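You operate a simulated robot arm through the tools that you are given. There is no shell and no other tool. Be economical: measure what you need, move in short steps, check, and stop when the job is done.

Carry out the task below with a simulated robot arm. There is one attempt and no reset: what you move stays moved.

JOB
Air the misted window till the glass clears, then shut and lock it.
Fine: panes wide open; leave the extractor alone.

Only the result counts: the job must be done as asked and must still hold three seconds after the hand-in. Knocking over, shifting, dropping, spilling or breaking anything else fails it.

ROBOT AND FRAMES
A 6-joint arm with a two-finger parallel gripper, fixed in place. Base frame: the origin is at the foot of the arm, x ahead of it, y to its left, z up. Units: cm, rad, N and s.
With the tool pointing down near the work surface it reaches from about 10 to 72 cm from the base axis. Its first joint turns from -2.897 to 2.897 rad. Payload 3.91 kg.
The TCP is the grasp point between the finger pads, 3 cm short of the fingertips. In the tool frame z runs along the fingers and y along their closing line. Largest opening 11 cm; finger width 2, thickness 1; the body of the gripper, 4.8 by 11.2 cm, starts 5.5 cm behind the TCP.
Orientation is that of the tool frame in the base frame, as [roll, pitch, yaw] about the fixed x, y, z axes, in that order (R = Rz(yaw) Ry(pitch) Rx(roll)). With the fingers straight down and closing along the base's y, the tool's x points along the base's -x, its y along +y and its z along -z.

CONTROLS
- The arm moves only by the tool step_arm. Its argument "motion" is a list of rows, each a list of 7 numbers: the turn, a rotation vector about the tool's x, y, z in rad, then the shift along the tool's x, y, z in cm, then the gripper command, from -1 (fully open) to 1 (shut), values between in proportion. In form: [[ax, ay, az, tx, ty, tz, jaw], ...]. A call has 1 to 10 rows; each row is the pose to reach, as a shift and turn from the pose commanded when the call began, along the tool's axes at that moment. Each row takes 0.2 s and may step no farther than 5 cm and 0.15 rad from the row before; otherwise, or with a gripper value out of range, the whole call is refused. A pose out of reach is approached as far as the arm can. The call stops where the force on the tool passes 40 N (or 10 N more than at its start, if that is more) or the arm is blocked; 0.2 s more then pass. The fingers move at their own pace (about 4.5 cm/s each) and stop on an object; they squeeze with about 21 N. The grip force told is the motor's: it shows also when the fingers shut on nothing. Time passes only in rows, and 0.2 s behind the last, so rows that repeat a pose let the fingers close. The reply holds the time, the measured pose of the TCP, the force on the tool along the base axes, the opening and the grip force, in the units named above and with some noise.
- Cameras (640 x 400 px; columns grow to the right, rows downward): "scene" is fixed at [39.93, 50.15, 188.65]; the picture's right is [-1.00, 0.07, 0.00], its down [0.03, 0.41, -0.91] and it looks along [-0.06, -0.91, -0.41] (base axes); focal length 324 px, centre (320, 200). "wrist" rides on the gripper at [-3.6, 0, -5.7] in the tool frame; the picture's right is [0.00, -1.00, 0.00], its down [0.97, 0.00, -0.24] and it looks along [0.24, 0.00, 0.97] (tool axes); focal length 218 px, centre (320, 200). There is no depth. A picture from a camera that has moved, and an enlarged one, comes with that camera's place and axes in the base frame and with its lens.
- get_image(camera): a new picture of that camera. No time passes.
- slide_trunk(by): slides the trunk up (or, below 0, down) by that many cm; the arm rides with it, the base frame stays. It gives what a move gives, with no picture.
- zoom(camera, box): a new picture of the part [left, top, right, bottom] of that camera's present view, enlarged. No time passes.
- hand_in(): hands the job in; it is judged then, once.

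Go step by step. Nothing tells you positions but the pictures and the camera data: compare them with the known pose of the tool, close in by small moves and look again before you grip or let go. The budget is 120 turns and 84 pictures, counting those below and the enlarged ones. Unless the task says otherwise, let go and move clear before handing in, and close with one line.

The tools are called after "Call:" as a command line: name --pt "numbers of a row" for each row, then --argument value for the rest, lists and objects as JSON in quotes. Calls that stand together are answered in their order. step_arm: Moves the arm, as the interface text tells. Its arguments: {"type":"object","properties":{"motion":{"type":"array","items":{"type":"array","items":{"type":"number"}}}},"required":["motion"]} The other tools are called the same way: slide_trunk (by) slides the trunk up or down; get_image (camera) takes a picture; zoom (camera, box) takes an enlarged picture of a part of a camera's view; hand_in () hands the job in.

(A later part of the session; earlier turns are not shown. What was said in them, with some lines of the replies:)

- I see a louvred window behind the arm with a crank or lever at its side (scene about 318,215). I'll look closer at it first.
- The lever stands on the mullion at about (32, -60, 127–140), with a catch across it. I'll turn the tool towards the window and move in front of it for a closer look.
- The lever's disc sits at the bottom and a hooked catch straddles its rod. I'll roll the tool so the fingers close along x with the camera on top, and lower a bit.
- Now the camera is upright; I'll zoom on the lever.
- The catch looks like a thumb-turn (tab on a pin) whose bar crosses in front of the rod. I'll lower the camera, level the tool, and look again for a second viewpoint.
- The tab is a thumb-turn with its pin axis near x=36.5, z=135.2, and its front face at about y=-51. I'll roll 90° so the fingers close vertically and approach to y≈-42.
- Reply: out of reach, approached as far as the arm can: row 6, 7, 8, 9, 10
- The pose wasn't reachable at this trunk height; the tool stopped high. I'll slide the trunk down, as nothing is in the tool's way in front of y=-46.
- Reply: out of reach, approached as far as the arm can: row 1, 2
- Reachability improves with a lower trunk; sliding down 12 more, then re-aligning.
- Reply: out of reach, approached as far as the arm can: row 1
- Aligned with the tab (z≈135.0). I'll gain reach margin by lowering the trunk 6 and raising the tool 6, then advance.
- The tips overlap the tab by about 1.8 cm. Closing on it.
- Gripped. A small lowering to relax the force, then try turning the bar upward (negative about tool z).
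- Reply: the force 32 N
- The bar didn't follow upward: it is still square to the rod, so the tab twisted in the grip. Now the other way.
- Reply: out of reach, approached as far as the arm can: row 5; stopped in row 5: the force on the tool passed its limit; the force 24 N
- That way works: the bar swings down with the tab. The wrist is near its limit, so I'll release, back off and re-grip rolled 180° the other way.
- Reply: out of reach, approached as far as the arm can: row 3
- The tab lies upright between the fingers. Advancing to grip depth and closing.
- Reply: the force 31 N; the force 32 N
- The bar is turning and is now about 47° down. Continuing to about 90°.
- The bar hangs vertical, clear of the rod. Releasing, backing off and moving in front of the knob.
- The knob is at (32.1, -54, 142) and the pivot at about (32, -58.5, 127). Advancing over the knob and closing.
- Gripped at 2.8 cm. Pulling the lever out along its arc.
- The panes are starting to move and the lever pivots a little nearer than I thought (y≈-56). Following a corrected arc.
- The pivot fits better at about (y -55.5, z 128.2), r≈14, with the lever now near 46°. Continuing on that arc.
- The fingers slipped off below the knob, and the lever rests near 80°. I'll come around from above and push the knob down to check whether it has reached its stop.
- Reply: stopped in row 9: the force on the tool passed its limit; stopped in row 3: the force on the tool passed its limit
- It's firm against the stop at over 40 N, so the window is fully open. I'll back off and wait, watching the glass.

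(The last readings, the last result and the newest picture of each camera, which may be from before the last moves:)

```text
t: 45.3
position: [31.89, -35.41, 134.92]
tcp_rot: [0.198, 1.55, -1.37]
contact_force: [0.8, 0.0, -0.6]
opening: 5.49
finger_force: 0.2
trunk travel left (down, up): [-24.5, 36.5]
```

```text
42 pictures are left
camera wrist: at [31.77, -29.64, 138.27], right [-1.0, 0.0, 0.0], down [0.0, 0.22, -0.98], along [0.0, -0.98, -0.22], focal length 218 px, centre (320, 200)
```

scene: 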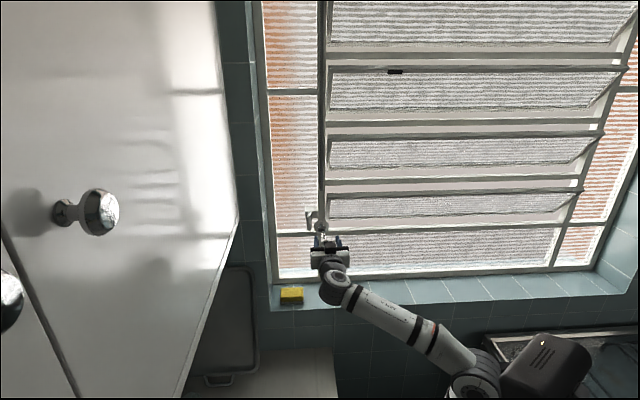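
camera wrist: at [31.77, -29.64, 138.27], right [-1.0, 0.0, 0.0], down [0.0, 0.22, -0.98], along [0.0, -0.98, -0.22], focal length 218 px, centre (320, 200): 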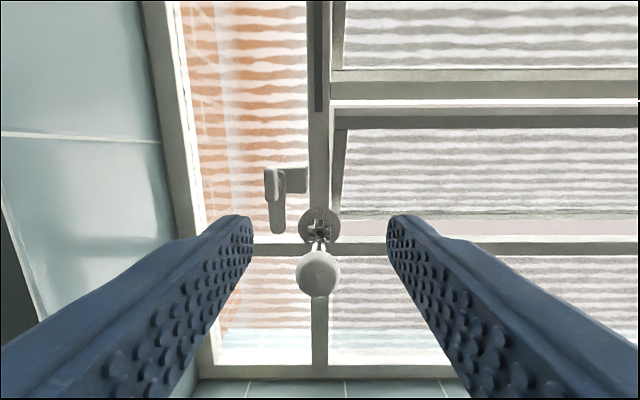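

The glass is getting lighter; I'll wait more and compare.

Call:
step_arm --pt "0 0 0 0 0 0 0" --pt "0 0 0 0 0 0 0" --pt "0 0 0 0 0 0 0" --pt "0 0 0 0 0 0 0" --pt "0 0 0 0 0 0 0" --pt "0 0 0 0 0 0 0" --pt "0 0 0 0 0 0 0" --pt "0 0 0 0 0 0 0" --pt "0 0 0 0 0 0 0" --pt "0 0 0 0 0 0 0"

Call:
step_arm --pt "0 0 0 0 0 0 0" --pt "0 0 0 0 0 0 0" --pt "0 0 0 0 0 0 0" --pt "0 0 0 0 0 0 0" --pt "0 0 0 0 0 0 0" --pt "0 0 0 0 0 0 0" --pt "0 0 0 0 0 0 0" --pt "0 0 0 0 0 0 0" --pt "0 0 0 0 0 0 0" --pt "0 0 0 0 0 0 0"

Call:
step_arm --pt "0 0 0 0 0 0 0" --pt "0 0 0 0 0 0 0" --pt "0 0 0 0 0 0 0" --pt "0 0 0 0 0 0 0" --pt "0 0 0 0 0 0 0" --pt "0 0 0 0 0 0 0" --pt "0 0 0 0 0 0 0" --pt "0 0 0 0 0 0 0" --pt "0 0 0 0 0 0 0" --pt "0 0 0 0 0 0 0"

Call:
step_arm --pt "0 0 0 0 0 0 0" --pt "0 0 0 0 0 0 0" --pt "0 0 0 0 0 0 0" --pt "0 0 0 0 0 0 0" --pt "0 0 0 0 0 0 0" --pt "0 0 0 0 0 0 0" --pt "0 0 0 0 0 0 0" --pt "0 0 0 0 0 0 0" --pt "0 0 0 0 0 0 0" --pt "0 0 0 0 0 0 0"

Call:
get_image --camera "wrist"

Call:
zoom --camera "scene" --box '[240, 0, 640, 280]'

```text
t: 47.5
position: [31.71, -35.44, 134.97]
tcp_rot: [0.197, 1.549, -1.37]
contact_force: [0.3, -0.1, 0.7]
opening: 5.5
finger_force: 0.0
trunk travel left (down, up): [-24.5, 36.5]
```

```text
t: 49.7
position: [31.84, -35.42, 134.83]
tcp_rot: [0.198, 1.548, -1.372]
contact_force: [0.0, 0.5, -0.6]
opening: 5.51
finger_force: 0.0
trunk travel left (down, up): [-24.5, 36.5]
```

```text
t: 51.9
position: [31.81, -35.55, 134.76]
tcp_rot: [0.202, 1.55, -1.369]
contact_force: [-0.7, -0.7, 0.4]
opening: 5.5
finger_force: 0.1
trunk travel left (down, up): [-24.5, 36.5]
```

```text
t: 54.1
position: [31.85, -35.5, 134.88]
tcp_rot: [0.2, 1.55, -1.369]
contact_force: [0.5, 0.1, 0.0]
opening: 5.48
finger_force: 0.0
trunk travel left (down, up): [-24.5, 36.5]
```

```text
41 pictures are left
camera wrist: at [31.76, -29.64, 138.27], right [-1.0, 0.0, 0.0], down [0.0, 0.22, -0.98], along [0.0, -0.98, -0.22], focal length 218 px, centre (320, 200)
```

wrist: 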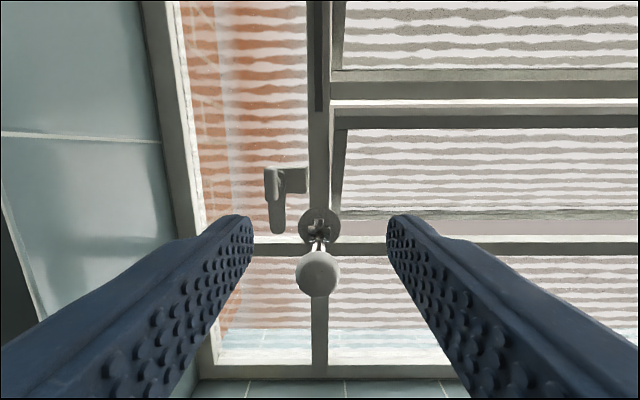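

```text
1.43 times, centred on (440, 140) of scene
camera zoom: at [39.93, 50.15, 188.65], right [-1.0, 0.07, 0.0], down [0.03, 0.41, -0.91], along [-0.06, -0.91, -0.41], focal length 464 px, centre (149, 286)
```

zoom: 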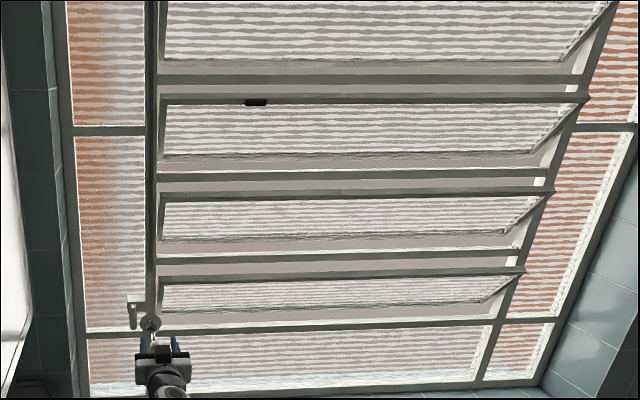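

It's clearing progressively; waiting further.

Call:
step_arm --pt "0 0 0 0 0 0 0" --pt "0 0 0 0 0 0 0" --pt "0 0 0 0 0 0 0" --pt "0 0 0 0 0 0 0" --pt "0 0 0 0 0 0 0" --pt "0 0 0 0 0 0 0" --pt "0 0 0 0 0 0 0" --pt "0 0 0 0 0 0 0" --pt "0 0 0 0 0 0 0" --pt "0 0 0 0 0 0 0"

Call:
step_arm --pt "0 0 0 0 0 0 0" --pt "0 0 0 0 0 0 0" --pt "0 0 0 0 0 0 0" --pt "0 0 0 0 0 0 0" --pt "0 0 0 0 0 0 0" --pt "0 0 0 0 0 0 0" --pt "0 0 0 0 0 0 0" --pt "0 0 0 0 0 0 0" --pt "0 0 0 0 0 0 0" --pt "0 0 0 0 0 0 0"

Call:
step_arm --pt "0 0 0 0 0 0 0" --pt "0 0 0 0 0 0 0" --pt "0 0 0 0 0 0 0" --pt "0 0 0 0 0 0 0" --pt "0 0 0 0 0 0 0" --pt "0 0 0 0 0 0 0" --pt "0 0 0 0 0 0 0" --pt "0 0 0 0 0 0 0" --pt "0 0 0 0 0 0 0" --pt "0 0 0 0 0 0 0"

Call:
step_arm --pt "0 0 0 0 0 0 0" --pt "0 0 0 0 0 0 0" --pt "0 0 0 0 0 0 0" --pt "0 0 0 0 0 0 0" --pt "0 0 0 0 0 0 0" --pt "0 0 0 0 0 0 0" --pt "0 0 0 0 0 0 0" --pt "0 0 0 0 0 0 0" --pt "0 0 0 0 0 0 0" --pt "0 0 0 0 0 0 0"

Call:
zoom --camera "scene" --box '[240, 0, 640, 280]'

Call:
zoom --camera "scene" --box '[320, 50, 480, 150]'

```text
t: 56.3
position: [31.76, -35.51, 134.9]
tcp_rot: [0.197, 1.549, -1.372]
contact_force: [-0.2, -0.1, 0.4]
opening: 5.5
finger_force: 0.1
trunk travel left (down, up): [-24.5, 36.5]
```

```text
t: 58.5
position: [31.78, -35.56, 134.82]
tcp_rot: [0.2, 1.549, -1.368]
contact_force: [0.2, 0.1, 0.9]
opening: 5.48
finger_force: 0.0
trunk travel left (down, up): [-24.5, 36.5]
```

```text
t: 60.7
position: [31.84, -35.51, 134.91]
tcp_rot: [0.2, 1.55, -1.37]
contact_force: [0.3, 0.4, 0.2]
opening: 5.49
finger_force: 0.1
trunk travel left (down, up): [-24.5, 36.5]
```

```text
t: 62.9
position: [31.79, -35.36, 134.86]
tcp_rot: [0.199, 1.551, -1.37]
contact_force: [0.0, 0.2, 0.3]
opening: 5.48
finger_force: 0.1
trunk travel left (down, up): [-24.5, 36.5]
```

```text
1.43 times, centred on (440, 140) of scene
camera zoom: at [39.93, 50.15, 188.65], right [-1.0, 0.07, 0.0], down [0.03, 0.41, -0.91], along [-0.06, -0.91, -0.41], focal length 464 px, centre (149, 286)
```

zoom: 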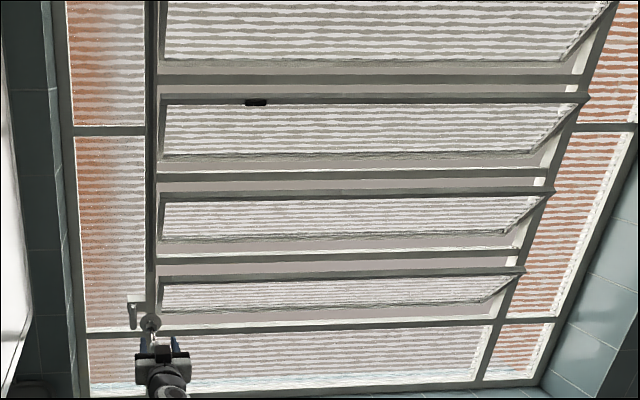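

```text
4.00 times, centred on (400, 100) of scene
camera zoom: at [39.93, 50.15, 188.65], right [-1.0, 0.07, 0.0], down [0.03, 0.41, -0.91], along [-0.06, -0.91, -0.41], focal length 1298 px, centre (0, 600)
```

zoom: 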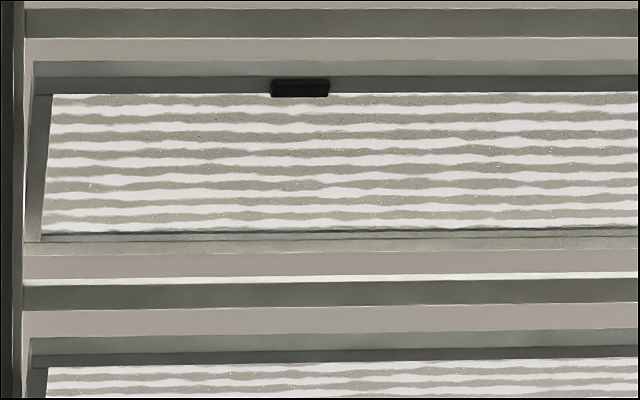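

The last two views are the same, so the glass is clear and only the ribbed pattern remains. Now I'll grip the knob at about (32, -42, 131) to shut the window.

Call:
step_arm --pt "0 0.02 0 2 0.15 0 0.1" --pt "0 0.02 0 4 0.15 0 0.1" --pt "0 0.02 0 4 0.15 3 0.1" --pt "0 0.02 0 4 0.15 5.7 0.1" --pt "0 0.02 0 4 0.15 5.7 1" --pt "0 0.02 0 4 0.15 5.7 1" --pt "0 0.02 0 4 0.15 5.7 1"

Call:
get_image --camera "wrist"

Call:
zoom --camera "scene" --box '[320, 50, 480, 150]'

```text
t: 64.5
position: [32.03, -41.42, 130.71]
tcp_rot: [1.356, 1.566, -0.213]
contact_force: [-0.3, 0.4, 0.7]
opening: 2.78
finger_force: 44.8
trunk travel left (down, up): [-24.5, 36.5]
```

```text
37 pictures are left
camera wrist: at [31.93, -35.74, 134.2], right [-1.0, 0.0, 0.0], down [0.0, 0.24, -0.97], along [0.0, -0.97, -0.24], focal length 218 px, centre (320, 200)
```

wrist: 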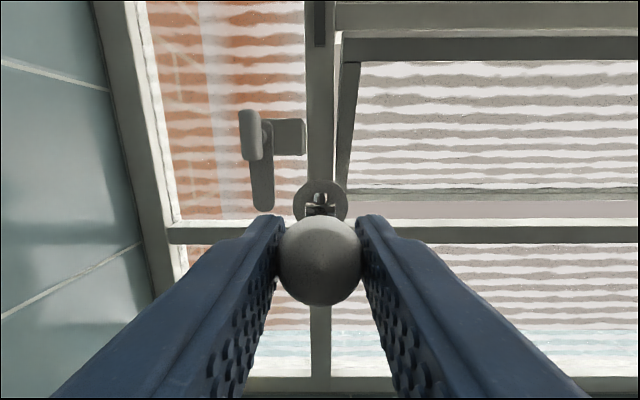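

```text
4.00 times, centred on (400, 100) of scene
camera zoom: at [39.93, 50.15, 188.65], right [-1.0, 0.07, 0.0], down [0.03, 0.41, -0.91], along [-0.06, -0.91, -0.41], focal length 1298 px, centre (0, 600)
```

zoom: 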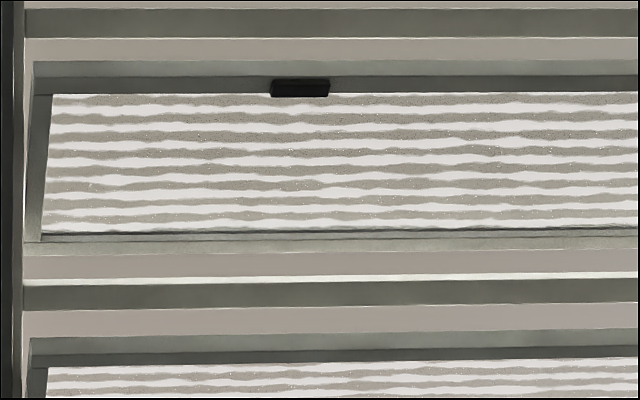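

Still unchanged, so it's clear. Closing along the arc.

Call:
step_arm --pt "0 0 0 -1.1 0 0.2 1" --pt "0 0 0 -2.25 0 0.56 1" --pt "0 0 0 -3.36 0 1.0 1" --pt "0 0 0 -4.43 0 1.58 1" --pt "0 0 0 -5.45 0 2.2 1" --pt "0 0 0 -6.4 0 2.96 1"

Call:
get_image --camera "wrist"

```text
t: 65.9
position: [32.09, -44.28, 137.29]
tcp_rot: [1.028, 1.566, -0.54]
contact_force: [-2.8, 9.1, -3.3]
opening: 2.81
finger_force: 45.3
trunk travel left (down, up): [-24.5, 36.5]
```

```text
35 pictures are left
camera wrist: at [31.93, -38.43, 140.8], right [-1.0, 0.0, -0.01], down [0.0, 0.24, -0.97], along [0.0, -0.97, -0.24], focal length 218 px, centre (320, 200)
```

wrist: 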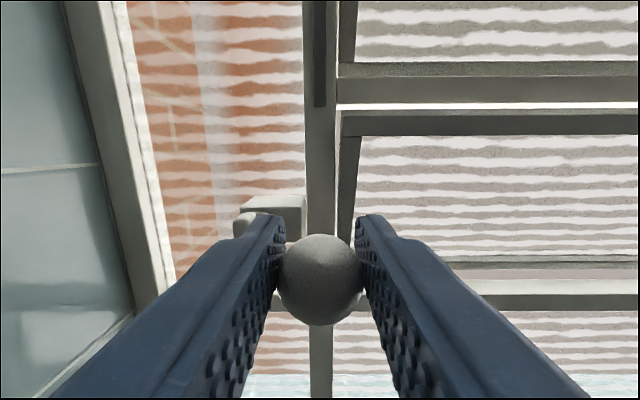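

Call:
step_arm --pt "0 0 0 -1.1 0 1.1 1" --pt "0 0 0 -1.9 0 2.0 1" --pt "0 0 0 -2.6 0 2.95 1" --pt "0 0 0 -3.25 0 4.0 1" --pt "0 0 0 -3.8 0 5.05 1" --pt "0 0 0 -4.25 0 6.15 1"

Call:
get_image --camera "wrist"

```text
t: 67.3
position: [32.02, -50.34, 141.4]
tcp_rot: [1.033, 1.564, -0.533]
contact_force: [0.2, 10.2, 2.7]
opening: 2.82
finger_force: 45.2
trunk travel left (down, up): [-24.5, 36.5]
```

```text
34 pictures are left
camera wrist: at [31.93, -44.61, 144.95], right [-1.0, 0.0, 0.0], down [0.0, 0.24, -0.97], along [0.0, -0.97, -0.24], focal length 218 px, centre (320, 200)
```

wrist: 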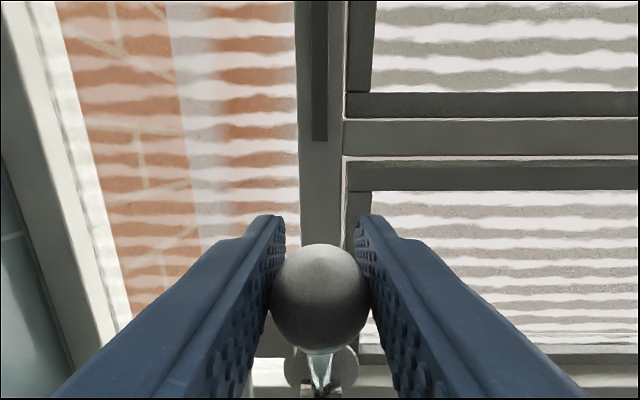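

The knob has slid back toward the palm. I'll go on 2.4 cm while gripping, then release and finish by pushing with closed fingertips.

Call:
step_arm --pt "0 0 0 -0.2 0 0.8 1" --pt "0 0 0 -0.35 0 1.6 1" --pt "0 0 0 -0.5 0 2.4 1" --pt "0 0 0 -0.5 0 2.4 0.1" --pt "0 0 0 -0.5 0 2.4 0.1" --pt "0 0 0 -0.5 0 -1 0.1" --pt "0 0 0 -0.5 0 -5 0.1" --pt "0 0 0 -0.5 0 -5 1" --pt "0 0 0 -0.5 0 -5 1" --pt "0 0 0 -0.5 0 -5 1"

Call:
get_image --camera "wrist"

```text
t: 69.5
position: [32.12, -45.64, 141.79]
tcp_rot: [1.367, 1.566, -0.201]
contact_force: [-0.2, 0.9, -0.3]
opening: 0.01
finger_force: 20.2
trunk travel left (down, up): [-24.5, 36.5]
```

```text
33 pictures are left
camera wrist: at [31.92, -39.79, 145.4], right [-1.0, 0.0, 0.0], down [0.0, 0.24, -0.97], along [0.0, -0.97, -0.24], focal length 218 px, centre (320, 200)
```

wrist: 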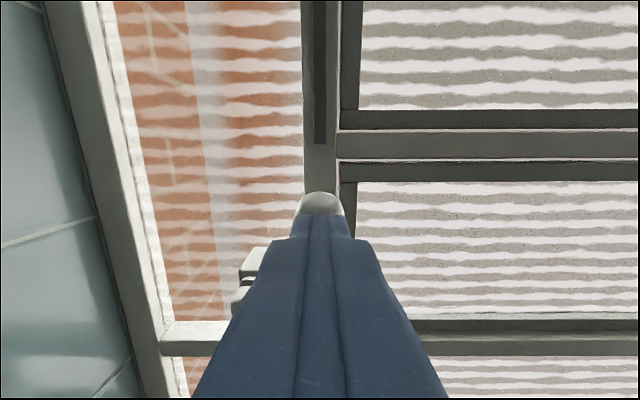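

Call:
step_arm --pt "0 0 0 0 0 1 1" --pt "0 0 0 0 0 1.8 1" --pt "0 0 0 0 0 2.3 1" --pt "0 0 0 0 0 2.7 1" --pt "0 0 0 0 0 3.1 1" --pt "0 0 0 0 0 3.5 1" --pt "0 0 0 0 0 3.9 1" --pt "0 0 0 0 0 4.3 1"

Call:
get_image --camera "wrist"

Call:
zoom --camera "scene" --box '[240, 0, 640, 280]'

```text
t: 71.3
position: [31.97, -49.44, 142.06]
tcp_rot: [1.08, 1.564, -0.486]
contact_force: [-0.9, 17.2, -6.1]
opening: 0.0
finger_force: 21.1
trunk travel left (down, up): [-24.5, 36.5]
```

```text
32 pictures are left
camera wrist: at [31.95, -43.67, 145.5], right [-1.0, 0.0, -0.01], down [0.0, 0.24, -0.97], along [0.0, -0.97, -0.24], focal length 218 px, centre (320, 200)
```

wrist: 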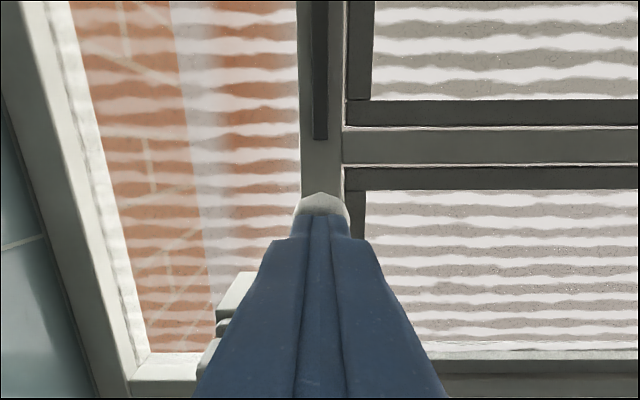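

```text
1.43 times, centred on (440, 140) of scene
camera zoom: at [39.93, 50.15, 188.65], right [-1.0, 0.07, 0.0], down [0.03, 0.41, -0.91], along [-0.06, -0.91, -0.41], focal length 464 px, centre (149, 286)
```

zoom: 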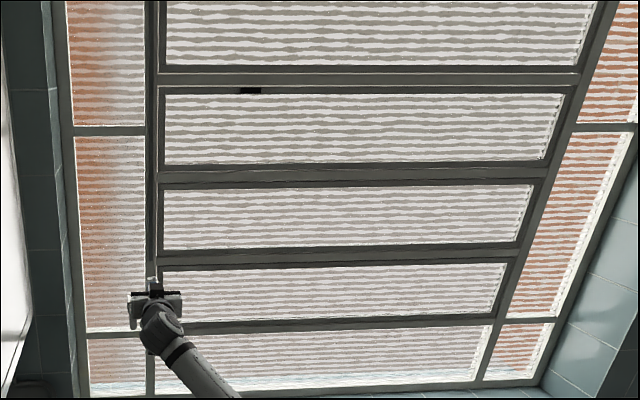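

It looks nearly shut; pressing on until the stop is felt.

Call:
step_arm --pt "0 0 0 0 0 0.3 1" --pt "0 0 0 0 0 0.6 1" --pt "0 0 0 0 0 0.9 1" --pt "0 0 0 0 0 1.2 1" --pt "0 0 0 0 0 1.5 1"

Call:
step_arm --pt "0 0 0 0 0 -2 1" --pt "0 0 0 0 0 -6 1" --pt "0 0 0 0 0 -9 0.2" --pt "0 0 0 0 0 -9 0.2"

Call:
get_image --camera "wrist"

```text
t: 71.9
position: [32.05, -49.35, 142.09]
tcp_rot: [1.09, 1.562, -0.478]
contact_force: [-1.6, 31.4, -10.5]
opening: 0.0
finger_force: 21.0
trunk travel left (down, up): [-24.5, 36.5]
stopped in row 2: the force on the tool passed its limit (the readings are from after the stop); the commanded pose is now the measured one
```

```text
t: 72.9
position: [32.01, -41.46, 141.85]
tcp_rot: [1.482, 1.566, -0.085]
contact_force: [-0.8, -0.5, 0.5]
opening: 4.4
finger_force: 0.0
trunk travel left (down, up): [-24.5, 36.5]
```

```text
30 pictures are left
camera wrist: at [32.11, -35.65, 145.27], right [-1.0, 0.0, -0.01], down [0.01, 0.24, -0.97], along [0.0, -0.97, -0.24], focal length 218 px, centre (320, 200)
```

wrist: 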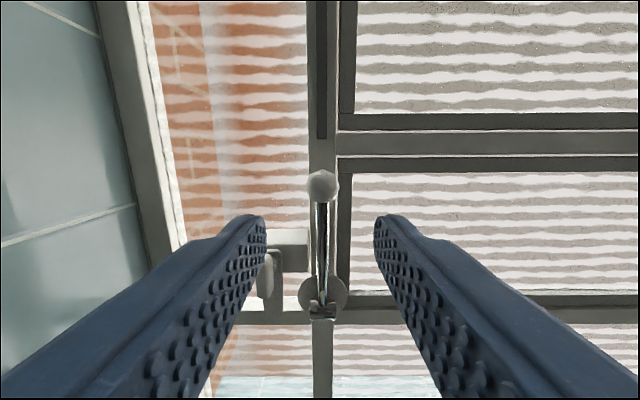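

It's against the hard stop with the lever back at its original place. Now I'll go to the tab at about (36.7, 134.7) to turn the catch back.

Call:
step_arm --pt "0 0 0 3.5 2.4 0 0.4" --pt "0 0 0 7.1 4.75 0 0.4" --pt "0 0 0 7.1 4.75 2.5 0.4" --pt "0 0 0 7.1 4.75 5 0.4"

Call:
get_image --camera "wrist"

```text
t: 73.9
position: [37.06, -46.18, 134.86]
tcp_rot: [1.559, 1.565, -0.01]
contact_force: [0.2, 0.4, -0.3]
opening: 3.29
finger_force: 0.1
trunk travel left (down, up): [-24.5, 36.5]
```

```text
29 pictures are left
camera wrist: at [36.96, -40.41, 138.37], right [-1.0, 0.0, -0.01], down [0.0, 0.24, -0.97], along [0.0, -0.97, -0.24], focal length 218 px, centre (320, 200)
```

wrist: 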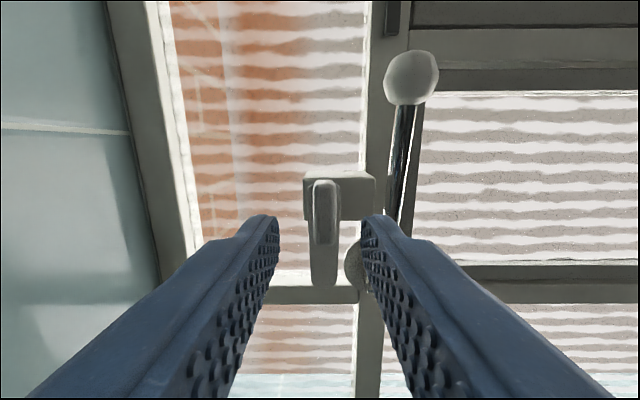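

Call:
step_arm --pt "0 0 0 -0.1 -0.3 2 0.4" --pt "0 0 0 -0.1 -0.3 3.8 0.4" --pt "0 0 0 -0.1 -0.3 3.8 1" --pt "0 0 0 -0.1 -0.3 3.8 1" --pt "0 0 0 -0.1 -0.3 3.8 1"

Call:
get_image --camera "wrist"

```text
t: 75.1
position: [36.71, -49.9, 134.91]
tcp_rot: [1.415, 1.568, -0.151]
contact_force: [10.6, -2.7, 5.3]
opening: 1.36
finger_force: 45.2
trunk travel left (down, up): [-24.5, 36.5]
```

```text
28 pictures are left
camera wrist: at [36.72, -44.16, 138.47], right [-1.0, 0.0, 0.0], down [0.0, 0.24, -0.97], along [0.0, -0.97, -0.24], focal length 218 px, centre (320, 200)
```

wrist: 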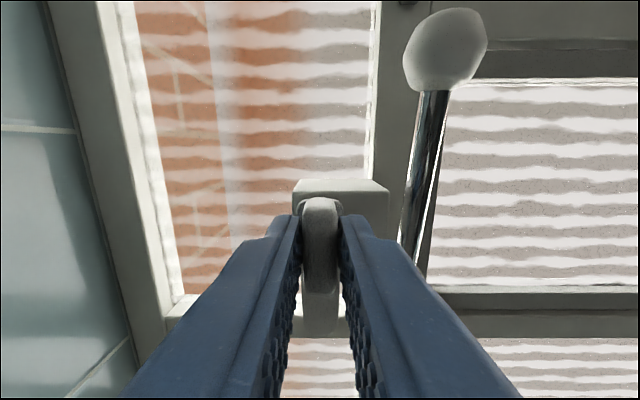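

Gripped. Turning the catch back (negative about tool z).

Call:
step_arm --pt "0 0 -0.1 0 0.1 0 1" --pt "0 0 -0.2 0 0.1 0 1" --pt "0 0 -0.3 0 0.1 0 1" --pt "0 0 -0.4 0 0.1 0 1" --pt "0 0 -0.5 0 0.1 0 1" --pt "0 0 -0.6 0 0.1 0 1" --pt "0 0 -0.7 0 0.1 0 1"

Call:
get_image --camera "wrist"

```text
t: 76.7
position: [36.76, -49.88, 134.82]
tcp_rot: [-1.569, 0.874, -3.138]
contact_force: [12.9, -12.3, 23.8]
opening: 1.37
finger_force: 44.8
trunk travel left (down, up): [-24.5, 36.5]
```

```text
27 pictures are left
camera wrist: at [38.99, -44.14, 137.58], right [-0.77, 0.0, 0.64], down [-0.62, 0.24, -0.74], along [-0.15, -0.97, -0.18], focal length 218 px, centre (320, 200)
```

wrist: 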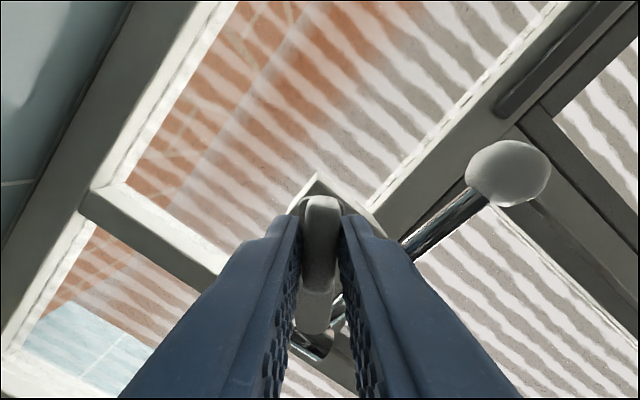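

Call:
step_arm --pt "0 0 -0.1 -0.17 -0.03 0.05 1" --pt "0 0 -0.2 -0.17 -0.03 0.05 1" --pt "0 0 -0.3 -0.17 -0.03 0.05 1" --pt "0 0 -0.4 -0.17 -0.03 0.05 1" --pt "0 0 -0.5 -0.17 -0.03 0.05 1" --pt "0 0 -0.6 -0.17 -0.03 0.05 1" --pt "0 0 -0.7 -0.17 -0.03 0.05 1" --pt "0 0 -0.8 -0.17 -0.03 0.05 1"

Call:
get_image --camera "wrist"

```text
t: 78.5
position: [36.68, -49.87, 135.09]
tcp_rot: [-1.573, 0.075, -3.138]
contact_force: [-8.4, 11.8, -18.8]
opening: 1.35
finger_force: 44.9
trunk travel left (down, up): [-24.5, 36.5]
```

```text
26 pictures are left
camera wrist: at [40.23, -44.14, 135.18], right [-0.07, 0.0, 1.0], down [-0.97, 0.24, -0.07], along [-0.24, -0.97, -0.02], focal length 218 px, centre (320, 200)
```

wrist: 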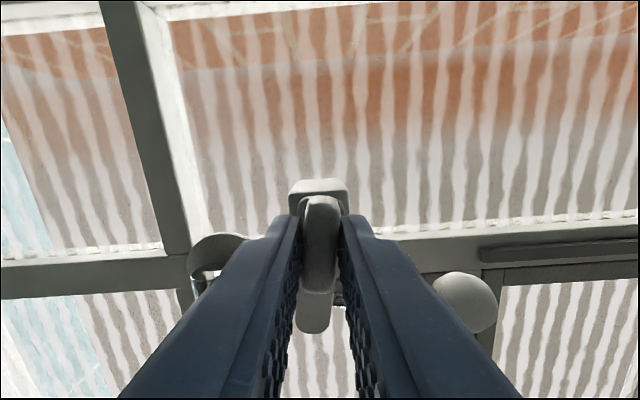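

Call:
step_arm --pt "0 0 -0.05 0 0.1 0 1" --pt "0 0 -0.1 0 0.1 0 1" --pt "0 0 -0.16 0 0.1 0 1" --pt "0 0 -0.2 0 0.1 0 1" --pt "0 0 -0.2 0 0.1 0 1"

Call:
get_image --camera "wrist"

```text
t: 79.7
position: [36.74, -49.98, 135.11]
tcp_rot: [-1.571, -0.123, -3.138]
contact_force: [-5.0, 6.0, -9.8]
opening: 1.41
finger_force: 45.1
trunk travel left (down, up): [-24.5, 36.5]
```

```text
25 pictures are left
camera wrist: at [40.22, -44.14, 134.47], right [0.12, 0.0, 0.99], down [-0.96, 0.24, 0.12], along [-0.24, -0.97, 0.03], focal length 218 px, centre (320, 200)
```

wrist: 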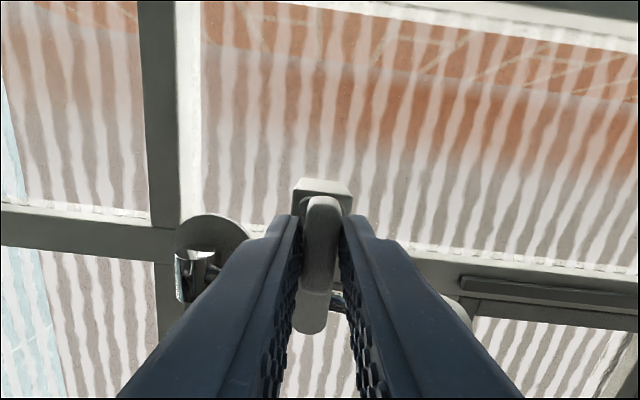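

The tab has reached its stop and is twisting slightly in the pads. Releasing, backing off and checking.

Call:
step_arm --pt "0 0 0 0 0 0 0.3" --pt "0 0 0 0 0 0 0.3" --pt "0 0 0 0 0 -3 0.3" --pt "0 0 0 0 0 -7 0.3" --pt "0 0 0 0 0 -11 0.3"

Call:
get_image --camera "wrist"

Call:
zoom --camera "scene" --box '[240, 0, 640, 280]'

```text
t: 80.9
position: [36.61, -39.14, 134.87]
tcp_rot: [-1.57, -0.125, -3.141]
contact_force: [-0.3, -0.5, -0.1]
opening: 3.83
finger_force: 0.0
trunk travel left (down, up): [-24.5, 36.5]
```

```text
24 pictures are left
camera wrist: at [40.16, -33.42, 134.31], right [0.12, 0.0, 0.99], down [-0.96, 0.24, 0.12], along [-0.24, -0.97, 0.03], focal length 218 px, centre (320, 200)
```

wrist: 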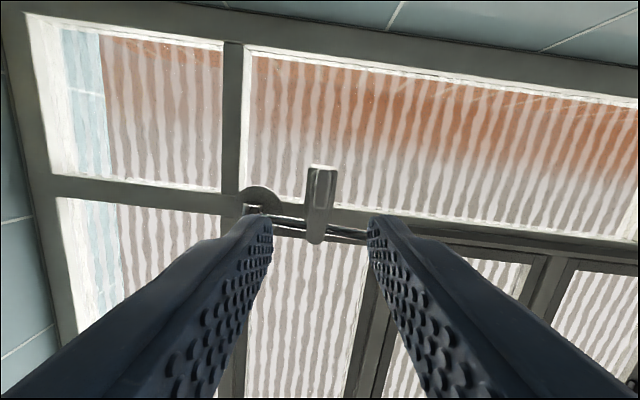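

```text
1.43 times, centred on (440, 140) of scene
camera zoom: at [39.93, 50.15, 188.65], right [-1.0, 0.07, 0.0], down [0.03, 0.41, -0.91], along [-0.06, -0.91, -0.41], focal length 464 px, centre (149, 286)
```

zoom: 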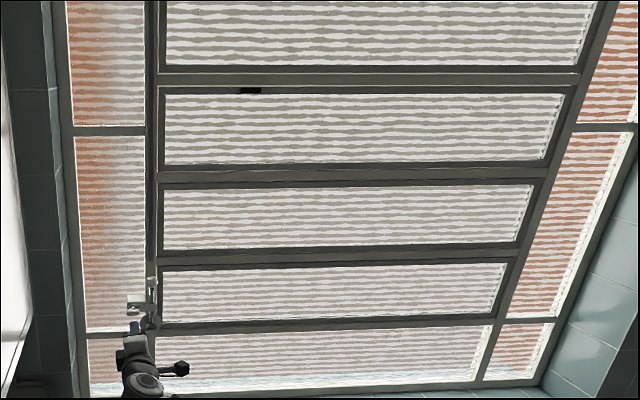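

Call:
zoom --camera "scene" --box '[270, 160, 370, 260]'

Call:
zoom --camera "wrist" --box '[240, 150, 400, 250]'

```text
4.00 times, centred on (320, 210) of scene
camera zoom: at [39.93, 50.15, 188.65], right [-1.0, 0.07, 0.0], down [0.03, 0.41, -0.91], along [-0.06, -0.91, -0.41], focal length 1298 px, centre (320, 160)
```

zoom: 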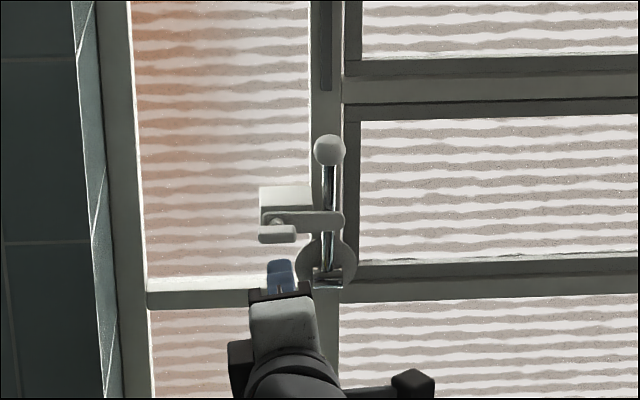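

```text
4.00 times, centred on (320, 200) of wrist
camera zoom: at [40.16, -33.42, 134.31], right [0.12, 0.0, 0.99], down [-0.96, 0.24, 0.12], along [-0.24, -0.97, 0.03], focal length 873 px, centre (320, 200)
```

zoom: 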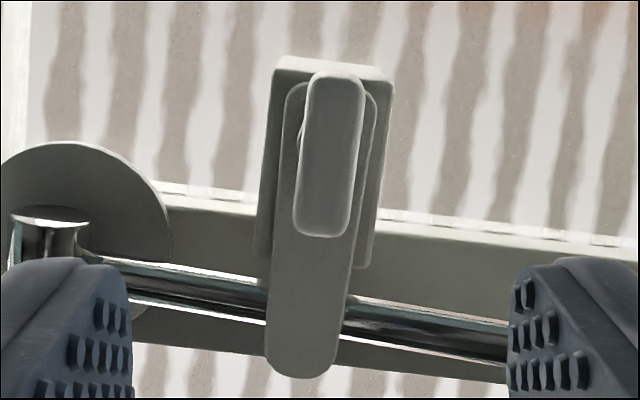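

The catch lies across the rod exactly as at the start, the panes are shut, the glass is clear, and the tool is clear of everything. Handing in.

Call:
hand_in

```text
The job is handed in.
```

I aired the window with the panes fully open until the glass stopped changing, then shut it and turned the catch back across the lever. I didn't touch the extractor.
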